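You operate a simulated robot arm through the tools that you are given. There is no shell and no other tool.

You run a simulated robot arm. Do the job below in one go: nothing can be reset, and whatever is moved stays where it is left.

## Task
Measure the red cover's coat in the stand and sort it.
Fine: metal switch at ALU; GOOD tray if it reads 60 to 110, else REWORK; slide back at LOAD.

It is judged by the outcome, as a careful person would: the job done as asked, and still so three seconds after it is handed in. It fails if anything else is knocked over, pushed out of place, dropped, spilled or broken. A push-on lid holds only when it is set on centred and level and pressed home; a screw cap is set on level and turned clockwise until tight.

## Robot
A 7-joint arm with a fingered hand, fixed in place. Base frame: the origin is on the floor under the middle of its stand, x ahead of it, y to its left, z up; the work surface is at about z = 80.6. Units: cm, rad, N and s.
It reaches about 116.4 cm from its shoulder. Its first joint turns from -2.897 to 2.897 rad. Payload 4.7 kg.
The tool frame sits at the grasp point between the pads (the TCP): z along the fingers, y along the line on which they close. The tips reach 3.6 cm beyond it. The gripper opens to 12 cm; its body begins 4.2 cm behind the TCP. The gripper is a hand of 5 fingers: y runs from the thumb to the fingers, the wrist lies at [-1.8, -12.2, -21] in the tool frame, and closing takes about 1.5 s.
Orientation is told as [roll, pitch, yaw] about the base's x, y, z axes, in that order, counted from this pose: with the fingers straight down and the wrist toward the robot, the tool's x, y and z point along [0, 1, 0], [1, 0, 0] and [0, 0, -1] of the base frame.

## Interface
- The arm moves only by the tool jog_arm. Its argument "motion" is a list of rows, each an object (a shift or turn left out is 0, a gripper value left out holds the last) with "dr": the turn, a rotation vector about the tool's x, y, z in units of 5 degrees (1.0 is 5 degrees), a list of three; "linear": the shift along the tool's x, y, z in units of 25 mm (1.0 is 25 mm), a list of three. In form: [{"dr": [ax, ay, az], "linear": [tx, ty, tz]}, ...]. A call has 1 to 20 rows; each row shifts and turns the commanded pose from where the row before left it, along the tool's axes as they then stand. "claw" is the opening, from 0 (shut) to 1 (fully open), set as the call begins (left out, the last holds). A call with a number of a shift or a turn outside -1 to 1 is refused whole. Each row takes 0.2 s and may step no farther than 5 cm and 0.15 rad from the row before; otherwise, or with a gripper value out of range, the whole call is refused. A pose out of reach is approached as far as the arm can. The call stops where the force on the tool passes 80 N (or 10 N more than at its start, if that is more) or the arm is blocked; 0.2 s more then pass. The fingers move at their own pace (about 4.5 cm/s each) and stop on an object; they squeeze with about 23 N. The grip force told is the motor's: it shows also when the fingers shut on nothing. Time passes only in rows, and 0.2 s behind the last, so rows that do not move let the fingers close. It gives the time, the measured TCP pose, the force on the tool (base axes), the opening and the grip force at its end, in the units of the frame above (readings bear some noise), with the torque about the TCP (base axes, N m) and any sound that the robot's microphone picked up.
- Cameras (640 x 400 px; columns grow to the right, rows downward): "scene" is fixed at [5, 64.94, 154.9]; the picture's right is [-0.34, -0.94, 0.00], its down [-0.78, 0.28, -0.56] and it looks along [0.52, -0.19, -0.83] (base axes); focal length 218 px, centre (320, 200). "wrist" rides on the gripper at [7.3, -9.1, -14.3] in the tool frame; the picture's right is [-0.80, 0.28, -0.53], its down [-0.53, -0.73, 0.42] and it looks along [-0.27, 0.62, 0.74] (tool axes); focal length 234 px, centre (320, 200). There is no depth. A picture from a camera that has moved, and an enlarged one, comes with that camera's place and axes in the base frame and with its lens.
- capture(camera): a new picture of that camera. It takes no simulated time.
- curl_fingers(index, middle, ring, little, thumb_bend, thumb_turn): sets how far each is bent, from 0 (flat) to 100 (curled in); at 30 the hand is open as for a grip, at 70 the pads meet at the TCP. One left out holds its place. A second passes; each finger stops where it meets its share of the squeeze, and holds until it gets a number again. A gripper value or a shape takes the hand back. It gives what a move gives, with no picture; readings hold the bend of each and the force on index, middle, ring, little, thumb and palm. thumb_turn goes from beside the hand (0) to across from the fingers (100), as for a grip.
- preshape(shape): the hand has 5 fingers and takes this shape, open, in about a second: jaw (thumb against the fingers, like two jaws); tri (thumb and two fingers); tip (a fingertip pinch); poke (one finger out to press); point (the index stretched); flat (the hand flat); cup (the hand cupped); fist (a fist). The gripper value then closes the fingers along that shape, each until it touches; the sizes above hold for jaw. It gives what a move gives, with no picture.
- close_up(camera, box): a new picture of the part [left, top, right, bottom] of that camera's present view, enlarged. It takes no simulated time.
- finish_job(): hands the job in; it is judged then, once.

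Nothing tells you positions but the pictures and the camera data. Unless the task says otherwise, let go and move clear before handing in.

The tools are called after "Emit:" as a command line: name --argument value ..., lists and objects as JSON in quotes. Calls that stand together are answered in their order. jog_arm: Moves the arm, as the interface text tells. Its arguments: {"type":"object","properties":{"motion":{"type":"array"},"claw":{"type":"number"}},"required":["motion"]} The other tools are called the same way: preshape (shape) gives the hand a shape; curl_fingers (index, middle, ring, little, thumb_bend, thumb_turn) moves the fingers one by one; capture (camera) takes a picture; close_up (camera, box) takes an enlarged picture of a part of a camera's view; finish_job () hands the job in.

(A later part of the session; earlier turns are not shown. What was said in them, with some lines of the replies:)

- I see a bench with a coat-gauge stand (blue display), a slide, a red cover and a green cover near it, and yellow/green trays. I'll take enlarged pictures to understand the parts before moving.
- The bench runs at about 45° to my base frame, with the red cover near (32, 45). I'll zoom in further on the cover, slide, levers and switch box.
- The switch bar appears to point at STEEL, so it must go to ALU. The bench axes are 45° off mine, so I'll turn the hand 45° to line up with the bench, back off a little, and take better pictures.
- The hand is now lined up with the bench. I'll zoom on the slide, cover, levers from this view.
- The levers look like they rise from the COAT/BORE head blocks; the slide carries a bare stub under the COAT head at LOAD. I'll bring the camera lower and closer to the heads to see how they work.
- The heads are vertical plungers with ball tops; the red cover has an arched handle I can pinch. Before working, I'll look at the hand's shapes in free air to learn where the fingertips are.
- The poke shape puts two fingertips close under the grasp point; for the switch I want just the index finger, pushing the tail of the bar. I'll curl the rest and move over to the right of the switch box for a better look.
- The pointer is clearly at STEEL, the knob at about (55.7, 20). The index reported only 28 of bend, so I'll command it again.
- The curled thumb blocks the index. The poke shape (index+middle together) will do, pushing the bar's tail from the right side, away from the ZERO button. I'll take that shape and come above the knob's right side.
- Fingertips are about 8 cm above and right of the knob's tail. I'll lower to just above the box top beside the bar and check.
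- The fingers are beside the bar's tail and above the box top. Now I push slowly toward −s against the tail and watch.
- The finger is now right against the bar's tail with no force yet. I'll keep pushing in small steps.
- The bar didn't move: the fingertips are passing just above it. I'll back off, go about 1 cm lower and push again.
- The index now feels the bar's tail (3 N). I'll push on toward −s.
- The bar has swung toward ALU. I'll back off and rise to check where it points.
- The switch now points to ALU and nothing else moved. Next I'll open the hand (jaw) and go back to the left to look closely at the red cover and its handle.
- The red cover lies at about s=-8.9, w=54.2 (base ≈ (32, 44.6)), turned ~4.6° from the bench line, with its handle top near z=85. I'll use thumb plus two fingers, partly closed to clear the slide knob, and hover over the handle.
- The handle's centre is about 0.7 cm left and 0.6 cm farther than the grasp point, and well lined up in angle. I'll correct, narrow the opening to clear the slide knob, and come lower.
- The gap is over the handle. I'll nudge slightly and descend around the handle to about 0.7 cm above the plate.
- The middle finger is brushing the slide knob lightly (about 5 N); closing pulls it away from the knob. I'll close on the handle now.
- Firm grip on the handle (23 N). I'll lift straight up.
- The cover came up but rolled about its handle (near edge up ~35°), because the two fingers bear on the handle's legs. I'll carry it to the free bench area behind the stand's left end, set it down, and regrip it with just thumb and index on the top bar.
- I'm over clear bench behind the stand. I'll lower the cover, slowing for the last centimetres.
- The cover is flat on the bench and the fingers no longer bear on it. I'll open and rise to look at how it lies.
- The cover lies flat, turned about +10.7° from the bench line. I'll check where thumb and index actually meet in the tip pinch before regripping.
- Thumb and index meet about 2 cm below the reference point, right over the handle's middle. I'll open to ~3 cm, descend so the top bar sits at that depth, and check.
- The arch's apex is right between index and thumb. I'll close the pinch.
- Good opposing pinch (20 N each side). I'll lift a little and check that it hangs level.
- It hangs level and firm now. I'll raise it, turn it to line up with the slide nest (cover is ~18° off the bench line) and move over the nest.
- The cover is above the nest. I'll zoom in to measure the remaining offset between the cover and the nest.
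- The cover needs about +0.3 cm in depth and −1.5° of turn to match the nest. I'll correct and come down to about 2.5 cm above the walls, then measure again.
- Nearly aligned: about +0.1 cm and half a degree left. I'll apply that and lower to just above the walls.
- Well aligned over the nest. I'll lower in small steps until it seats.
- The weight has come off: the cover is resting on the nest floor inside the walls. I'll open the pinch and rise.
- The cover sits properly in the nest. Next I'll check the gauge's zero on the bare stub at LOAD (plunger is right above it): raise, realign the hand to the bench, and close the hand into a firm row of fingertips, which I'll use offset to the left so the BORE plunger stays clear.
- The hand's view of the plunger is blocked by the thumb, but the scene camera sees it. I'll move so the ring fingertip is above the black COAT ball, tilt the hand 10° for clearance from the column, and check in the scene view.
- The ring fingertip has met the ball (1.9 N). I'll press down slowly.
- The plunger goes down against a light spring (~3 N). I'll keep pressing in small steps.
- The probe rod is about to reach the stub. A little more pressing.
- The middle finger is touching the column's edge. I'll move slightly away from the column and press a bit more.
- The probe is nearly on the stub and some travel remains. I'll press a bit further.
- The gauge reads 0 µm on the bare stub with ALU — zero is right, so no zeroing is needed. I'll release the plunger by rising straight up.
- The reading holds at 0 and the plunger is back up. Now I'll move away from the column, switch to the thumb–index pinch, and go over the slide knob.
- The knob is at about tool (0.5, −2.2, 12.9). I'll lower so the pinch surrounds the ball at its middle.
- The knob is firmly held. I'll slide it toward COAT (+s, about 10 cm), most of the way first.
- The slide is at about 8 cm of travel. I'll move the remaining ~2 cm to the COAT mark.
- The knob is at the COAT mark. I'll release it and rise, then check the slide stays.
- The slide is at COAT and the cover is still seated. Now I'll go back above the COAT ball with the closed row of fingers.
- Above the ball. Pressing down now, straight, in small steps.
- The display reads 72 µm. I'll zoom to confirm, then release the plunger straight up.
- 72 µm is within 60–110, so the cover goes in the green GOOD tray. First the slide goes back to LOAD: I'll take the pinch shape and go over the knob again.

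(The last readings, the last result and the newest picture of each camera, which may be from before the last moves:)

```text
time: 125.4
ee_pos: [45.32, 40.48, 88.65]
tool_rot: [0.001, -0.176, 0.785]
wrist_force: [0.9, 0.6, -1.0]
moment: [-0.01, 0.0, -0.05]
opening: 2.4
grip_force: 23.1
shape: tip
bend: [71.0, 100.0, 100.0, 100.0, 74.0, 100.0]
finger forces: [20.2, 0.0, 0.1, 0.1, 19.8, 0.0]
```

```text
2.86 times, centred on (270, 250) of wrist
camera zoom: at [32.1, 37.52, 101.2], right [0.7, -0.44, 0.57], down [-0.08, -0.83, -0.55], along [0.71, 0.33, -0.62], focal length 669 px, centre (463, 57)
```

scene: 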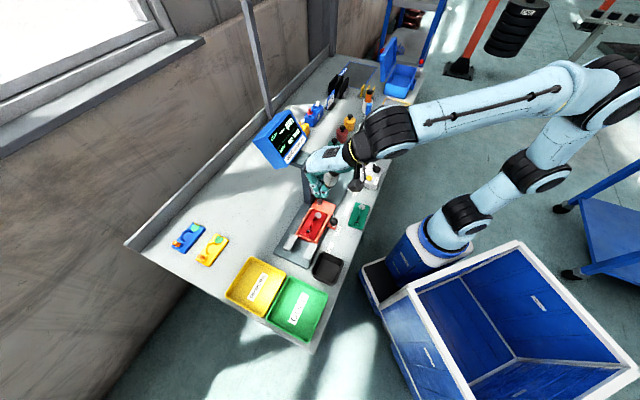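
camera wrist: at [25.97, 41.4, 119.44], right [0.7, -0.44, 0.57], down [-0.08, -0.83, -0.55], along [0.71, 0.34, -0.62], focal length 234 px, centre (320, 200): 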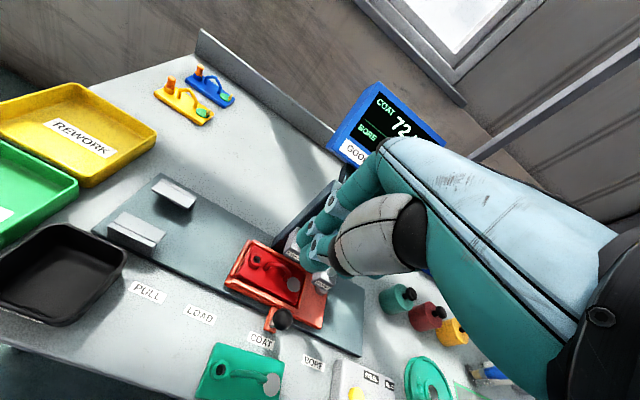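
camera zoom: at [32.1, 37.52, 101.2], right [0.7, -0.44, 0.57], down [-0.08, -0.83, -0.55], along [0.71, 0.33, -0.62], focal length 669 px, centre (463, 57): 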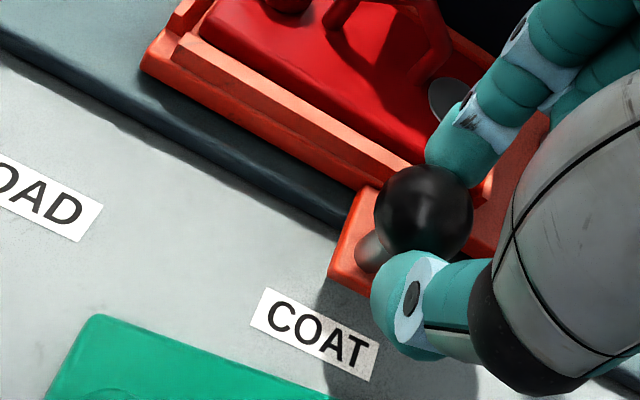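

Knob held. I'll slide it back to LOAD (−10.07 cm).

Emit:
jog_arm --motion '[{"linear": [0.2, 0, 0]}, {"linear": [0.35, 0, 0]}, {"linear": [0.4, 0, 0]}, {"linear": [0.4, 0, 0]}, {"linear": [0.4, 0, 0]}, {"linear": [0.4, 0, 0]}, {"linear": [0.4, 0, 0]}, {"linear": [0.4, 0, 0]}, {"linear": [0.4, 0, 0]}, {"linear": [0.35, 0, 0]}, {"linear": [0.23, 0, 0]}, {"linear": [0.1, 0, 0]}, {}, {}]'

Emit:
close_up --camera "wrist" --box '[200, 180, 340, 320]'

Emit:
close_up --camera "scene" --box '[290, 170, 370, 260]'

```text
time: 128.4
ee_pos: [38.27, 47.57, 88.6]
tool_rot: [-0.001, -0.175, 0.786]
wrist_force: [4.0, 1.2, 4.5]
moment: [0.08, -0.14, -0.01]
opening: 2.4
grip_force: 23.0
shape: tip
bend: [71.0, 100.0, 100.0, 100.0, 74.0, 100.0]
finger forces: [25.3, 0.0, 0.1, 0.0, 20.4, 0.0]
```

```text
2.86 times, centred on (270, 250) of wrist
camera zoom: at [24.93, 44.61, 101.16], right [0.7, -0.44, 0.57], down [-0.08, -0.83, -0.55], along [0.71, 0.33, -0.62], focal length 669 px, centre (463, 57)
```

zoom: 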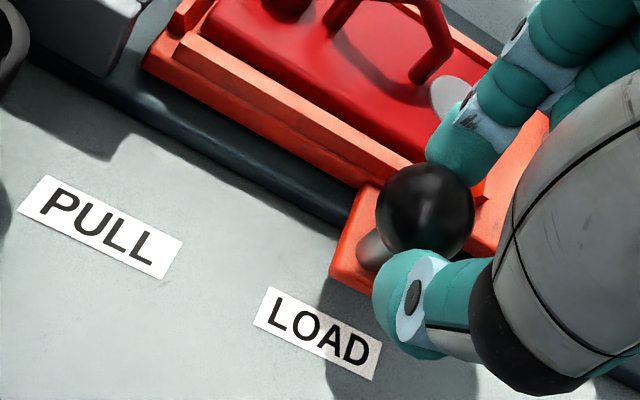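

```text
4.44 times, centred on (330, 215) of scene
camera zoom: at [5.0, 64.94, 154.9], right [-0.34, -0.94, 0.0], down [-0.78, 0.28, -0.56], along [0.52, -0.19, -0.83], focal length 971 px, centre (276, 133)
```

zoom: 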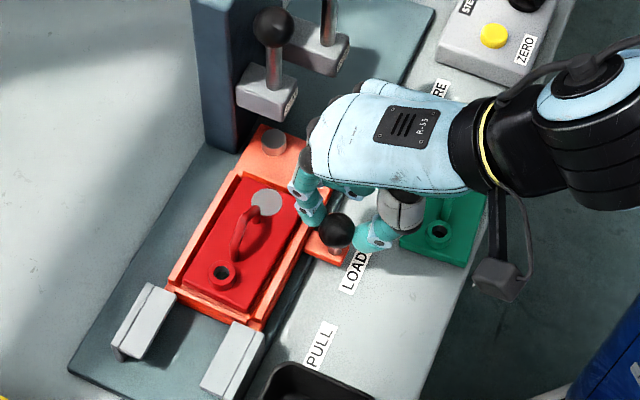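

The slide is back exactly at LOAD (same pixels as before). I'll release the knob and rise.

Emit:
jog_arm --motion '[{}, {}, {}, {}, {}, {"linear": [0, 0, -0.4]}, {"linear": [0, 0, -0.6]}, {"linear": [0, 0, -0.8]}, {"linear": [0, 0, -0.8]}, {"linear": [0, 0, -0.8]}, {"linear": [0, 0, -0.8]}, {}]' --claw 0.42

Emit:
close_up --camera "scene" --box '[290, 170, 370, 260]'

Emit:
capture --camera "wrist"

```text
time: 131.0
ee_pos: [36.89, 46.42, 98.82]
tool_rot: [-0.001, -0.174, 0.785]
wrist_force: [0.1, -0.5, -0.2]
moment: [-0.02, 0.0, 0.01]
opening: 5.02
grip_force: 0.1
shape: tip
bend: [73.0, 98.0, 99.0, 99.0, 72.0, 100.0]
finger forces: [0.0, 0.0, 0.0, 0.0, 0.0, 0.0]
```

```text
4.44 times, centred on (330, 215) of scene
camera zoom: at [5.0, 64.94, 154.9], right [-0.34, -0.94, 0.0], down [-0.78, 0.28, -0.56], along [0.52, -0.19, -0.83], focal length 971 px, centre (276, 133)
```

zoom: 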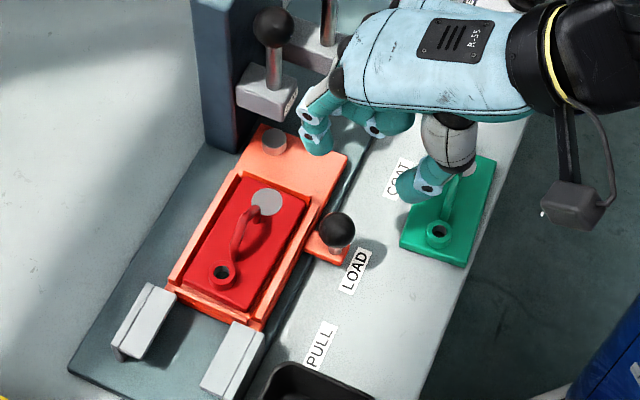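

```text
taken
camera wrist: at [23.6, 43.34, 111.44], right [0.7, -0.44, 0.57], down [-0.08, -0.83, -0.55], along [0.71, 0.33, -0.62], focal length 234 px, centre (320, 200)
```

wrist: 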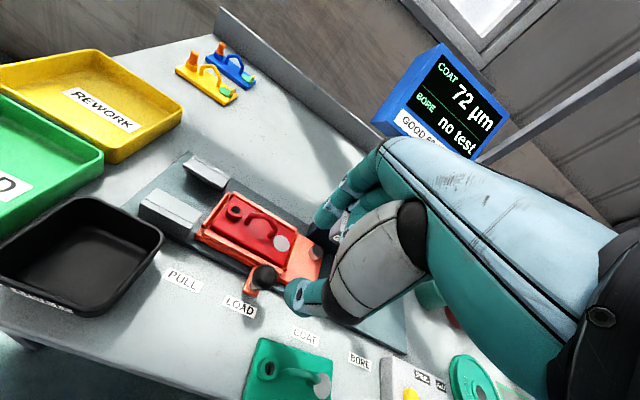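

Slide confirmed at LOAD. Next I'll untilt the hand and go over the cover's handle in the nest.

Emit:
jog_arm --motion '[{"dr": [1, 0, 0]}, {"dr": [1, 0, 0]}, {"linear": [0.31, 0.87, 0]}, {"linear": [0.31, 0.87, 0]}, {"linear": [0.31, 0.87, 0]}, {"linear": [0.31, 0.87, 0]}, {}, {}]' --claw 0.27

Emit:
close_up --camera "wrist" --box '[200, 180, 360, 340]'

Emit:
close_up --camera "scene" --box '[280, 170, 350, 250]'

```text
time: 132.8
ee_pos: [41.04, 54.82, 98.93]
tool_rot: [0.0, 0.001, 0.784]
wrist_force: [-1.0, -0.4, -0.3]
moment: [0.02, -0.03, 0.0]
opening: 3.3
grip_force: 0.0
shape: tip
bend: [73.0, 98.0, 99.0, 99.0, 74.0, 100.0]
finger forces: [0.0, 0.0, 0.0, 0.0, 0.1, 0.0]
```

```text
2.50 times, centred on (280, 260) of wrist
camera zoom: at [29.37, 53.48, 113.27], right [0.77, -0.37, 0.53], down [-0.14, -0.89, -0.42], along [0.63, 0.25, -0.74], focal length 585 px, centre (420, 50)
```

zoom: 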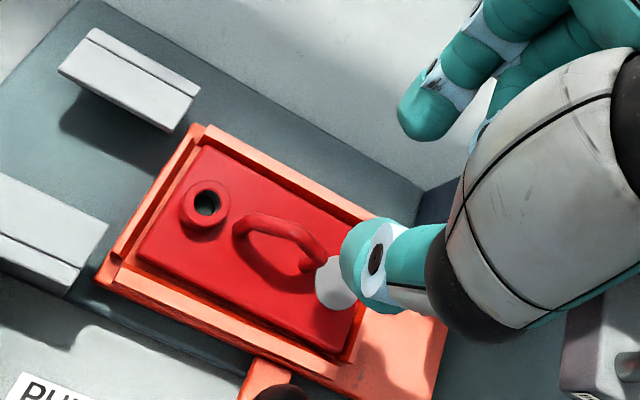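

```text
5.00 times, centred on (315, 210) of scene
camera zoom: at [5.0, 64.94, 154.9], right [-0.34, -0.94, 0.0], down [-0.78, 0.28, -0.56], along [0.52, -0.19, -0.83], focal length 1092 px, centre (345, 150)
```

zoom: 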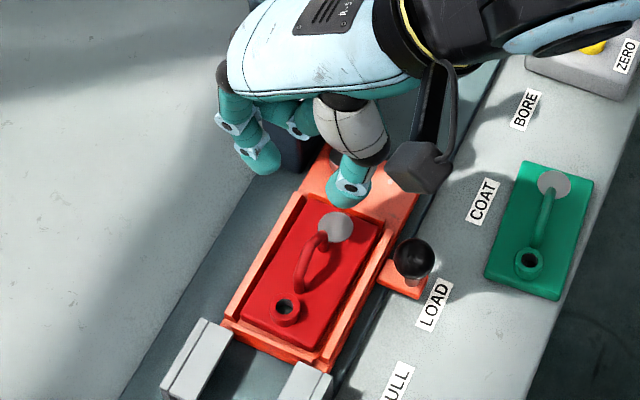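

The handle is right under the pinch. Descending onto it.

Emit:
jog_arm --motion '[{"linear": [-0.06, 0, 0.5]}, {"linear": [0, 0, 0.7]}, {"linear": [0, 0, 0.7]}, {"linear": [0, 0, 0.7]}, {"linear": [0, 0, 0.6]}, {"linear": [0, 0, 0.5]}, {}]'

Emit:
close_up --camera "wrist" --box '[230, 190, 350, 310]'

```text
time: 134.4
ee_pos: [40.95, 54.8, 89.69]
tool_rot: [0.0, 0.0, 0.785]
wrist_force: [0.4, 0.2, -0.2]
moment: [0.02, 0.0, 0.0]
opening: 3.28
grip_force: 0.0
shape: tip
bend: [73.0, 98.0, 99.0, 99.0, 74.0, 100.0]
finger forces: [0.1, 0.1, 0.1, 0.0, 0.0, 0.0]
```

```text
3.33 times, centred on (290, 250) of wrist
camera zoom: at [29.39, 53.34, 104.03], right [0.77, -0.37, 0.53], down [-0.14, -0.89, -0.42], along [0.63, 0.25, -0.74], focal length 781 px, centre (420, 33)
```

zoom: 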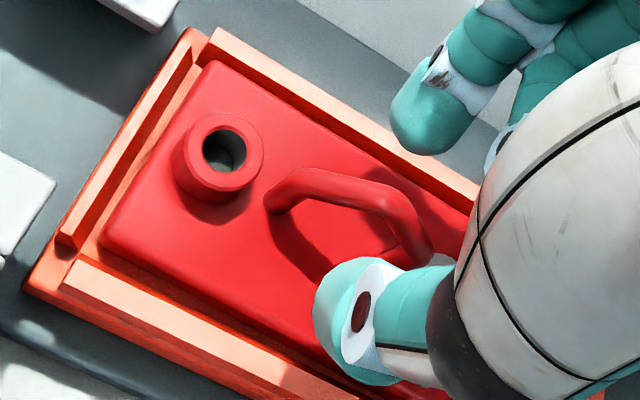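

Emit:
jog_arm --motion '[{"linear": [0.12, 0, 0.03]}, {}]'

Emit:
jog_arm --motion '[{}, {}, {}, {}, {}, {}, {}, {}]' --claw 0

Emit:
close_up --camera "wrist" --box '[230, 190, 350, 310]'

```text
time: 135.0
ee_pos: [40.86, 54.83, 89.58]
tool_rot: [0.0, 0.0, 0.786]
wrist_force: [-0.3, 0.1, -0.6]
moment: [-0.05, 0.0, 0.03]
opening: 3.31
grip_force: 0.0
shape: tip
bend: [73.0, 98.0, 99.0, 99.0, 74.0, 100.0]
finger forces: [0.0, 0.1, 0.0, 0.0, 0.0, 0.0]
```

```text
time: 136.8
ee_pos: [40.78, 55.0, 89.58]
tool_rot: [-0.002, 0.001, 0.784]
wrist_force: [0.6, -0.3, 0.3]
moment: [0.01, 0.0, 0.02]
opening: 0.25
grip_force: 23.0
shape: tip
bend: [70.0, 100.0, 100.0, 100.0, 73.0, 100.0]
finger forces: [20.2, 0.0, 0.0, 0.0, 19.8, 0.0]
```

```text
3.33 times, centred on (290, 250) of wrist
camera zoom: at [29.2, 53.58, 103.95], right [0.77, -0.37, 0.53], down [-0.14, -0.89, -0.42], along [0.63, 0.25, -0.74], focal length 781 px, centre (420, 33)
```

zoom: 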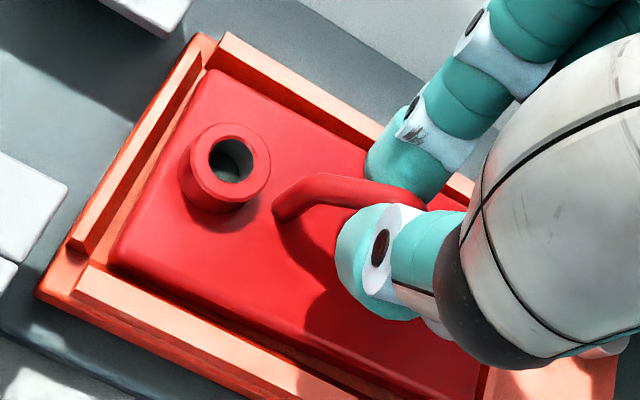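

Good pinch. Lifting straight up out of the nest.

Emit:
jog_arm --motion '[{"linear": [0, 0, -0.15]}, {"linear": [0, 0, -0.25]}, {"linear": [0, 0, -0.35]}, {"linear": [0, 0, -0.5]}, {"linear": [0, 0, -0.5]}, {"linear": [0, 0, -0.6]}, {"linear": [0, 0, -0.6]}, {"linear": [0, 0, -0.6]}, {}, {}]'

Emit:
close_up --camera "wrist" --box '[200, 170, 380, 350]'

Emit:
capture --camera "scene"

Emit:
close_up --camera "scene" --box '[280, 170, 350, 250]'

```text
time: 139.0
ee_pos: [40.94, 54.81, 98.53]
tool_rot: [-0.002, -0.001, 0.785]
wrist_force: [0.2, -0.1, -3.5]
moment: [0.0, 0.0, 0.03]
opening: 0.26
grip_force: 22.6
shape: tip
bend: [70.0, 100.0, 100.0, 100.0, 73.0, 100.0]
finger forces: [20.3, 0.0, 0.0, 0.1, 19.7, 0.0]
```

```text
2.22 times, centred on (290, 260) of wrist
camera zoom: at [29.23, 53.55, 112.84], right [0.77, -0.37, 0.53], down [-0.14, -0.89, -0.42], along [0.63, 0.25, -0.74], focal length 520 px, centre (387, 67)
```

zoom: 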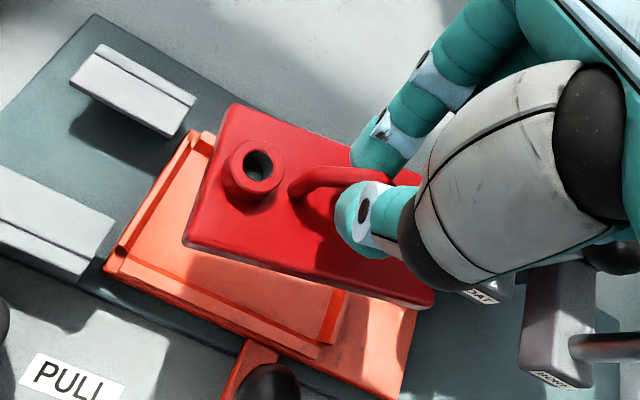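

```text
taken
```

scene: 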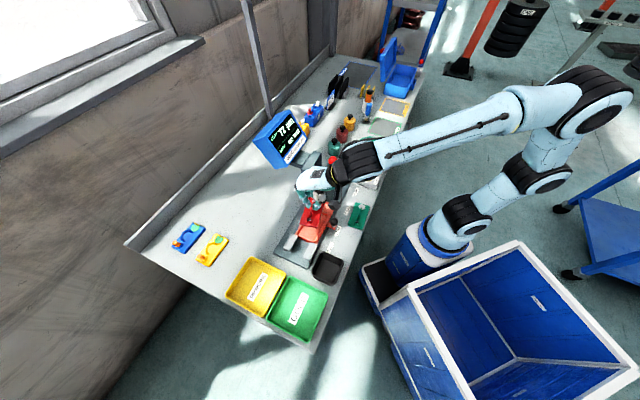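

```text
5.00 times, centred on (315, 210) of scene
camera zoom: at [5.0, 64.94, 154.9], right [-0.34, -0.94, 0.0], down [-0.78, 0.28, -0.56], along [0.52, -0.19, -0.83], focal length 1092 px, centre (345, 150)
```

zoom: 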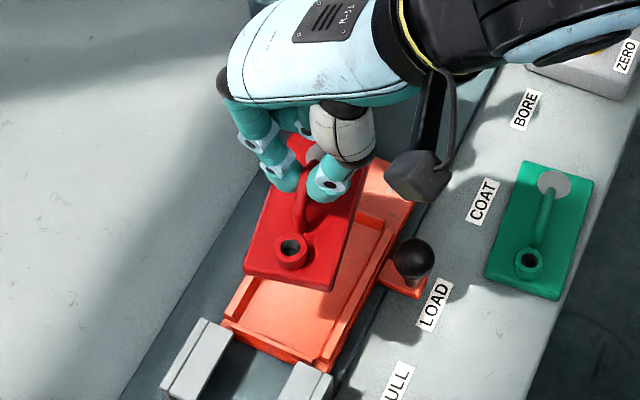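

The cover hangs level and the slide stayed at LOAD. Now I'll carry it to the green GOOD tray (centre about s=-36, w=59).

Emit:
jog_arm --motion '[{"linear": [0, 0, -0.7]}, {"linear": [0.2, -0.05, -0.7]}, {"linear": [0.5, -0.15, -0.4]}, {"linear": [0.75, -0.25, 0]}, {"linear": [0.75, -0.25, 0]}, {"linear": [0.75, -0.25, 0]}, {"linear": [0.75, -0.25, 0]}, {"linear": [0.75, -0.25, 0]}, {"linear": [0.75, -0.25, 0]}, {"linear": [0.75, -0.25, 0]}, {"linear": [0.75, -0.25, 0]}, {"linear": [0.75, -0.25, 0]}, {"linear": [0.75, -0.25, 0]}, {"linear": [0.75, -0.25, 0]}, {"linear": [0.75, -0.25, 0]}, {"linear": [0.5, -0.2, 0]}, {"linear": [0.32, -0.12, 0]}, {}]'

Emit:
capture --camera "wrist"

Emit:
capture --camera "scene"

Emit:
close_up --camera "scene" --box '[210, 220, 350, 360]'

```text
time: 142.8
ee_pos: [15.87, 67.3, 103.08]
tool_rot: [0.0, 0.0, 0.786]
wrist_force: [-0.7, -0.4, -2.6]
moment: [-0.02, -0.03, 0.0]
opening: 0.26
grip_force: 22.8
shape: tip
bend: [70.0, 100.0, 100.0, 100.0, 73.0, 100.0]
finger forces: [20.3, 0.1, 0.0, 0.1, 19.7, 0.1]
```

```text
taken
camera wrist: at [4.26, 65.96, 117.38], right [0.77, -0.37, 0.53], down [-0.14, -0.89, -0.42], along [0.63, 0.25, -0.74], focal length 234 px, centre (320, 200)
```

wrist: 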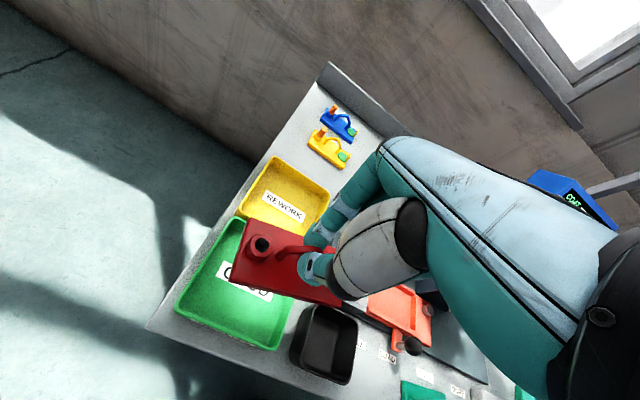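

```text
taken
```

scene: 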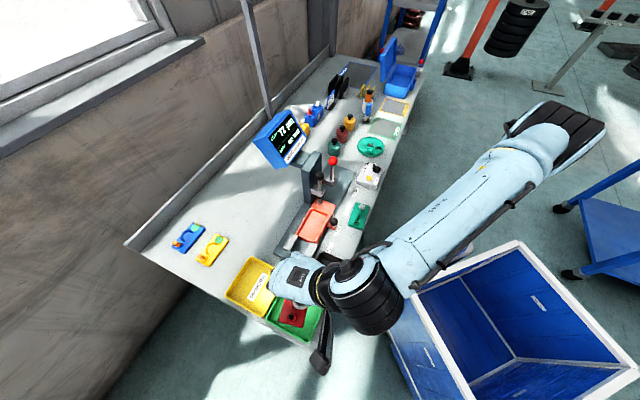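

```text
2.86 times, centred on (280, 290) of scene
camera zoom: at [5.0, 64.94, 154.9], right [-0.34, -0.94, 0.0], down [-0.78, 0.28, -0.56], along [0.52, -0.19, -0.83], focal length 624 px, centre (434, -57)
```

zoom: 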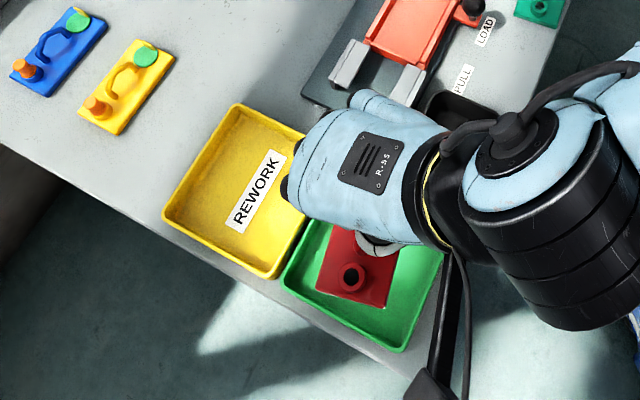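

Emit:
close_up --camera "wrist" --box '[160, 180, 380, 380]'

```text
2.00 times, centred on (270, 280) of wrist
camera zoom: at [4.26, 65.96, 117.38], right [0.77, -0.37, 0.53], down [-0.14, -0.89, -0.42], along [0.63, 0.25, -0.74], focal length 468 px, centre (420, 40)
```

zoom: 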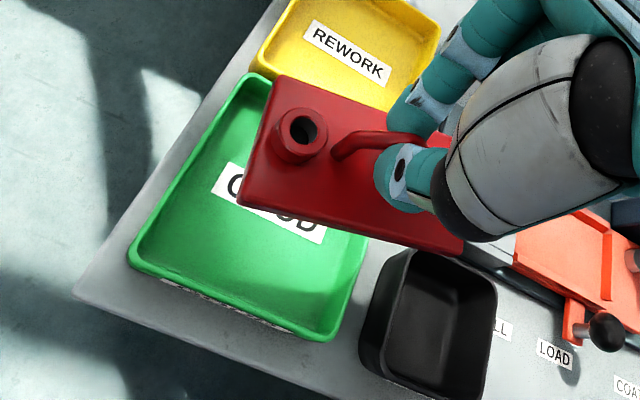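

The cover is over the GOOD tray; I'll centre it slightly better and lower it.

Emit:
jog_arm --motion '[{"linear": [-0.16, 0.2, 0.2]}, {"linear": [0, 0, 0.6]}, {"linear": [0, 0, 0.7]}, {"linear": [0, 0, 0.7]}, {"linear": [0, 0, 0.7]}, {"linear": [0, 0, 0.7]}, {"linear": [0, 0, 0.6]}, {"linear": [0, 0, 0.4]}, {}]'

Emit:
close_up --camera "wrist" --box '[160, 160, 380, 360]'

Emit:
close_up --camera "scene" --box '[220, 230, 340, 350]'

```text
time: 144.8
ee_pos: [16.54, 67.43, 91.55]
tool_rot: [0.0, 0.001, 0.786]
wrist_force: [0.3, -0.3, -3.6]
moment: [0.0, -0.03, -0.01]
opening: 0.26
grip_force: 22.5
shape: tip
bend: [70.0, 100.0, 100.0, 100.0, 73.0, 100.0]
finger forces: [20.3, 0.0, 0.1, 0.0, 19.6, 0.0]
```

```text
2.00 times, centred on (270, 260) of wrist
camera zoom: at [4.96, 66.06, 105.85], right [0.77, -0.37, 0.53], down [-0.14, -0.89, -0.42], along [0.63, 0.25, -0.74], focal length 468 px, centre (420, 80)
```

zoom: 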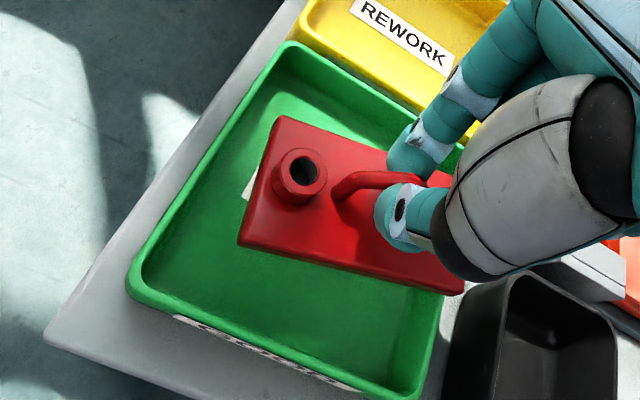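

```text
3.33 times, centred on (280, 290) of scene
camera zoom: at [5.0, 64.94, 154.9], right [-0.34, -0.94, 0.0], down [-0.78, 0.28, -0.56], along [0.52, -0.19, -0.83], focal length 728 px, centre (453, -100)
```

zoom: 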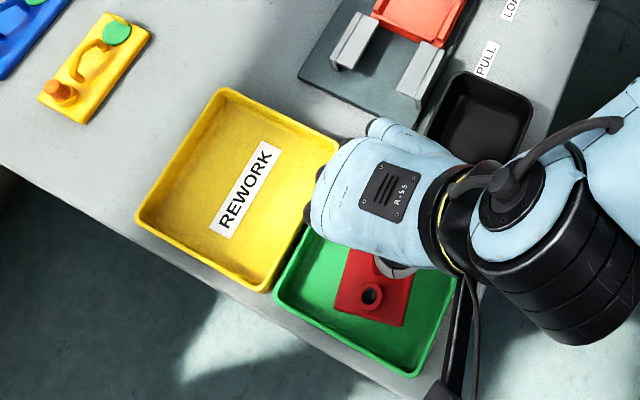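

Inside the tray walls' outline; I'll shift 0.3 cm left to centre and continue down until it touches.

Emit:
jog_arm --motion '[{"linear": [0.12, 0, 0.1]}, {"linear": [0, 0, 0.3]}, {"linear": [0, 0, 0.3]}, {"linear": [0, 0, 0.3]}, {"linear": [0, 0, 0.2]}, {"linear": [0, 0, 0.1]}, {"linear": [0, 0, 0.1]}, {}, {}]'

Emit:
close_up --camera "wrist" --box '[160, 160, 380, 360]'

```text
time: 146.8
ee_pos: [16.49, 67.82, 88.02]
tool_rot: [0.001, -0.001, 0.785]
wrist_force: [0.3, -0.3, -2.4]
moment: [-0.01, 0.01, -0.01]
opening: 0.26
grip_force: 23.4
shape: tip
bend: [70.0, 100.0, 100.0, 100.0, 73.0, 100.0]
finger forces: [20.3, 0.0, 0.0, 0.0, 19.6, 0.0]
```

```text
2.00 times, centred on (270, 260) of wrist
camera zoom: at [4.78, 66.32, 102.35], right [0.77, -0.37, 0.53], down [-0.14, -0.89, -0.42], along [0.63, 0.25, -0.74], focal length 468 px, centre (420, 80)
```

zoom: 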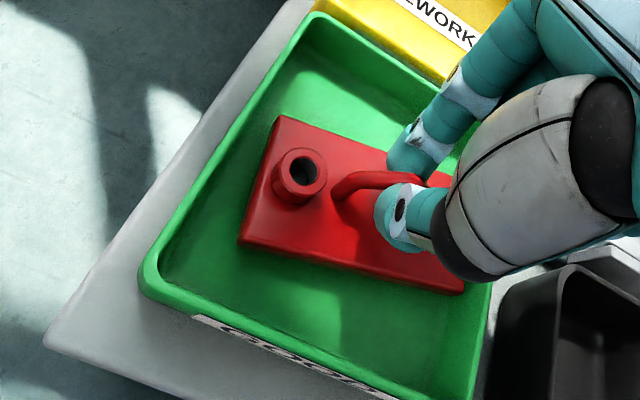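

Emit:
jog_arm --motion '[{"linear": [0.12, 0, 0]}, {"linear": [0, 0, 0.08]}, {"linear": [0, 0, 0.08]}, {"linear": [0, 0, 0.08]}, {}, {}]'

Emit:
close_up --camera "wrist" --box '[160, 160, 380, 360]'

```text
time: 148.2
ee_pos: [16.14, 67.88, 87.28]
tool_rot: [0.001, 0.0, 0.787]
wrist_force: [0.2, 0.7, -2.4]
moment: [-0.02, -0.03, -0.02]
opening: 0.28
grip_force: 22.7
shape: tip
bend: [70.0, 100.0, 100.0, 100.0, 73.0, 100.0]
finger forces: [20.1, 0.0, 0.0, 0.0, 19.8, 0.1]
```

```text
2.00 times, centred on (270, 260) of wrist
camera zoom: at [4.54, 66.46, 101.74], right [0.77, -0.37, 0.53], down [-0.14, -0.89, -0.42], along [0.63, 0.25, -0.74], focal length 468 px, centre (420, 80)
```

zoom: 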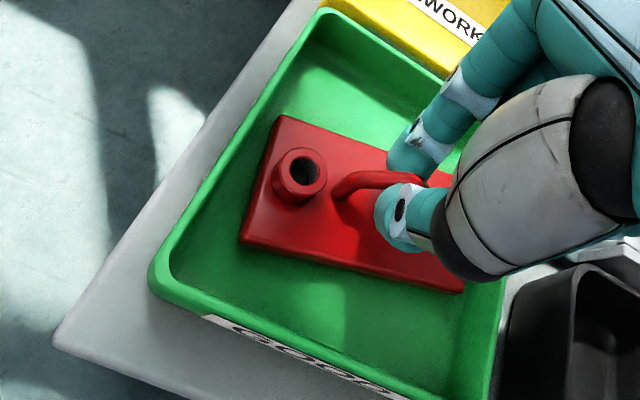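

Emit:
jog_arm --motion '[{"linear": [0, 0, 0.06]}, {"linear": [0, 0, 0.06]}, {}, {}]'

```text
time: 149.2
ee_pos: [16.23, 67.84, 87.29]
tool_rot: [0.0, 0.001, 0.785]
wrist_force: [-0.7, -1.0, 2.3]
moment: [-0.04, 0.0, -0.02]
opening: 0.28
grip_force: 23.4
shape: tip
bend: [70.0, 100.0, 100.0, 100.0, 73.0, 100.0]
finger forces: [19.4, 0.0, 0.0, 0.0, 19.9, 0.0]
```

It's resting on the tray floor (force now upward). I'll open and rise clear.

Emit:
jog_arm --motion '[{}, {}, {}, {}, {}, {"linear": [0, 0, -0.3]}, {"linear": [0, 0, -0.5]}, {"linear": [0, 0, -0.6]}, {"linear": [0, 0, -0.8]}, {"linear": [0, 0, -0.8]}, {"linear": [0, 0, -0.8]}, {"linear": [0, 0, -0.8]}, {}]' --claw 0.27

Emit:
capture --camera "wrist"

Emit:
close_up --camera "wrist" --box '[160, 180, 380, 380]'

```text
time: 152.0
ee_pos: [16.29, 67.83, 98.44]
tool_rot: [0.0, 0.0, 0.787]
wrist_force: [-0.1, 0.3, -0.6]
moment: [0.0, -0.01, 0.0]
opening: 3.17
grip_force: 0.0
shape: tip
bend: [73.0, 98.0, 99.0, 99.0, 74.0, 100.0]
finger forces: [0.1, 0.1, 0.0, 0.0, 0.0, 0.0]
```

```text
taken
camera wrist: at [4.6, 66.45, 112.94], right [0.77, -0.37, 0.53], down [-0.14, -0.89, -0.42], along [0.63, 0.25, -0.74], focal length 234 px, centre (320, 200)
```

wrist: 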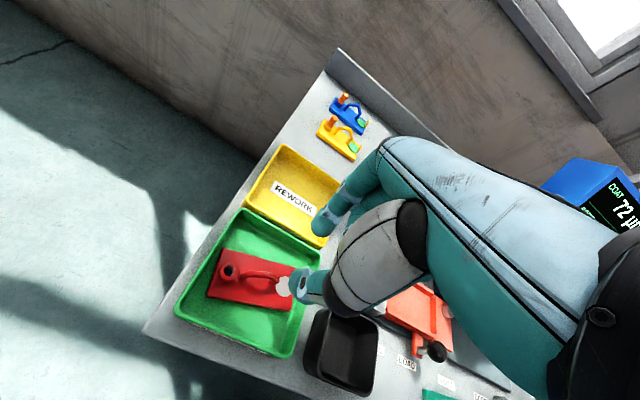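

```text
2.00 times, centred on (270, 280) of wrist
camera zoom: at [4.6, 66.45, 112.94], right [0.77, -0.37, 0.53], down [-0.14, -0.89, -0.42], along [0.63, 0.25, -0.74], focal length 468 px, centre (420, 40)
```

zoom: 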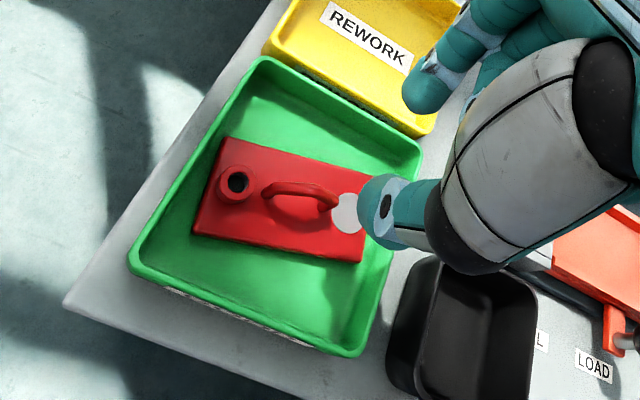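

The red cover lies flat in the GOOD tray. I'll move the hand up and away, then check the whole scene.

Emit:
jog_arm --motion '[{"linear": [0, 0, -0.9]}, {"linear": [0, 0, -0.9]}, {"linear": [0, 0, -0.9]}, {"linear": [0, 0, -0.9]}, {"linear": [-0.5, -0.4, -0.9]}, {"linear": [-0.8, -0.4, -0.9]}, {"linear": [-0.9, -0.4, 0]}, {"linear": [-0.9, -0.4, 0]}, {"linear": [-0.9, -0.4, 0]}, {"linear": [-0.9, -0.4, 0]}, {"linear": [-0.9, -0.4, 0]}, {"linear": [-0.9, -0.4, 0]}, {"linear": [-0.9, -0.2, 0]}, {"linear": [-0.9, 0, 0]}, {}]'

Emit:
capture --camera "scene"

Emit:
close_up --camera "scene" --box '[210, 190, 350, 350]'

Emit:
close_up --camera "scene" --box '[250, 100, 400, 210]'

Emit:
capture --camera "wrist"

```text
time: 155.2
ee_pos: [25.19, 46.74, 112.01]
tool_rot: [0.0, 0.0, 0.786]
wrist_force: [-0.2, 0.0, -0.3]
moment: [-0.01, -0.01, 0.03]
opening: 3.2
grip_force: 0.0
shape: tip
bend: [73.0, 98.0, 99.0, 99.0, 74.0, 100.0]
finger forces: [0.1, 0.1, 0.1, 0.0, 0.1, 0.0]
```

```text
taken
```

scene: 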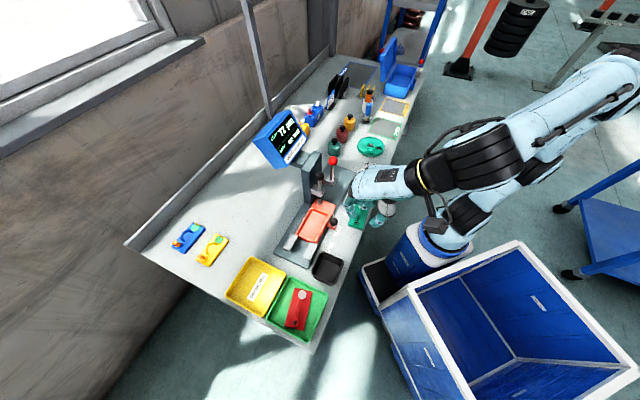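

```text
2.50 times, centred on (280, 270) of scene
camera zoom: at [5.0, 64.94, 154.9], right [-0.34, -0.94, 0.0], down [-0.78, 0.28, -0.56], along [0.52, -0.19, -0.83], focal length 546 px, centre (420, 25)
```

zoom: 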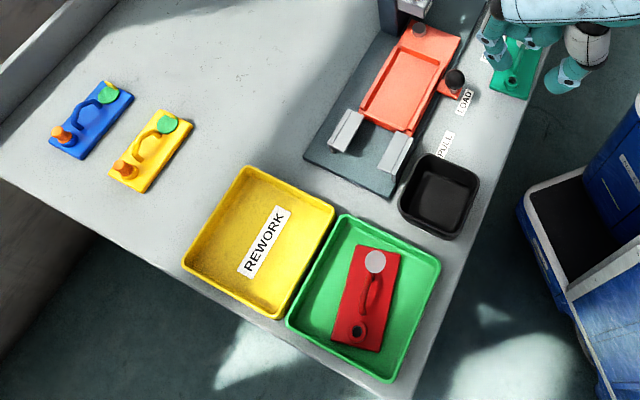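

```text
3.64 times, centred on (325, 155) of scene
camera zoom: at [5.0, 64.94, 154.9], right [-0.34, -0.94, 0.0], down [-0.78, 0.28, -0.56], along [0.52, -0.19, -0.83], focal length 794 px, centre (302, 364)
```

zoom: 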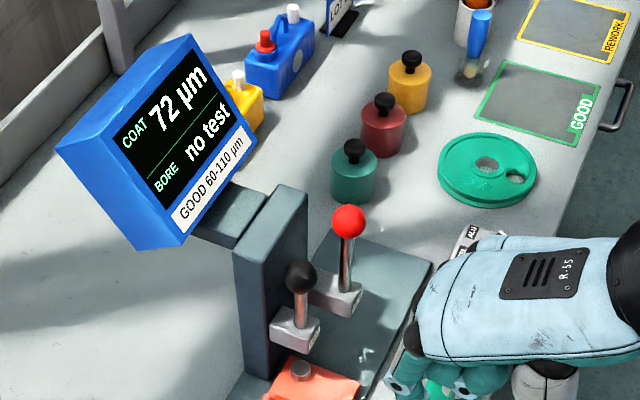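

```text
taken
camera wrist: at [13.59, 45.48, 126.38], right [0.77, -0.37, 0.53], down [-0.14, -0.89, -0.42], along [0.63, 0.25, -0.74], focal length 234 px, centre (320, 200)
```

wrist: 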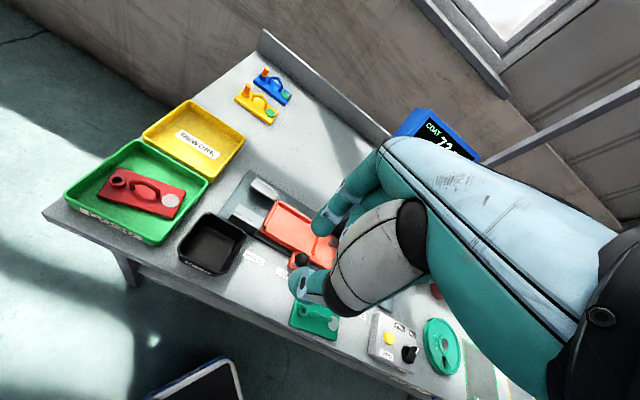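

Emit:
close_up --camera "wrist" --box '[360, 300, 440, 380]'

Emit:
close_up --camera "wrist" --box '[220, 180, 350, 350]'

```text
5.00 times, centred on (400, 340) of wrist
camera zoom: at [13.59, 45.48, 126.38], right [0.77, -0.37, 0.53], down [-0.14, -0.89, -0.42], along [0.63, 0.25, -0.74], focal length 1171 px, centre (-80, -500)
```

zoom: 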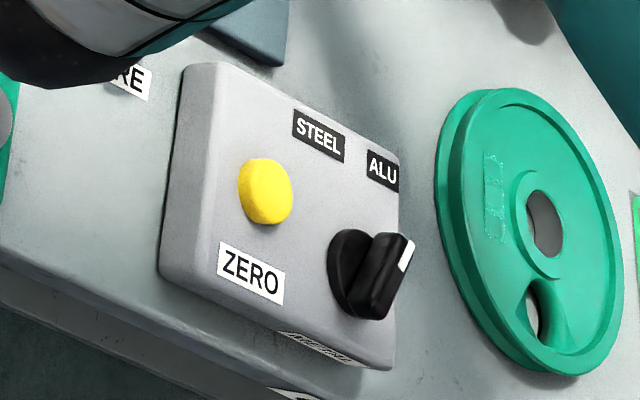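

```text
2.35 times, centred on (285, 265) of wrist
camera zoom: at [13.59, 45.48, 126.38], right [0.77, -0.37, 0.53], down [-0.14, -0.89, -0.42], along [0.63, 0.25, -0.74], focal length 551 px, centre (402, 47)
```

zoom: 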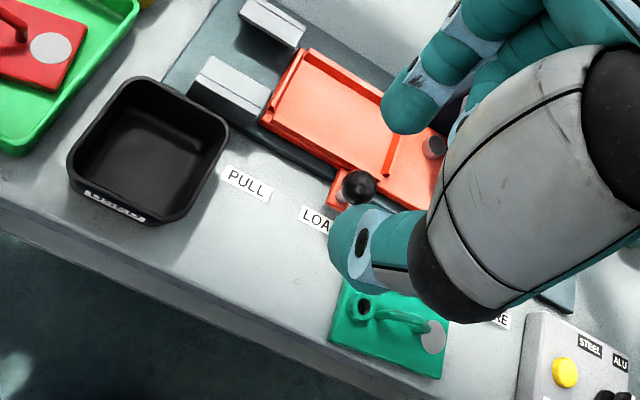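

The red cover read 72 µm and now lies flat in the green GOOD tray. The switch points to ALU, the slide is at LOAD, both plungers are up, nothing else has moved, and the hand is clear. I'm handing the job in.

Emit:
finish_job

```text
The job is handed in.
```

The red cover's coat read 72 µm. That is inside 60 to 110, so I put the cover in the green GOOD tray, where it lies flat.

- **Switch:** the metal switch was at STEEL. I turned it to ALU before measuring and it is still there.
- **Zero:** I checked the gauge on the bare metal stub at LOAD first. It read 0 µm, so I did not press ZERO.
- **Slide:** it is back at LOAD, empty, with both plungers up.
- **Extra handling:** my first grip let the cover roll. I set it down on clear bench behind the stand and picked it up again by the handle, without dropping it.
- **Slide knob:** one finger also brushed the slide knob with about 5 N during that first grip; the slide did not move.

Nothing else on the bench looked out of place in the last pictures, and the hand was clear when I handed in.
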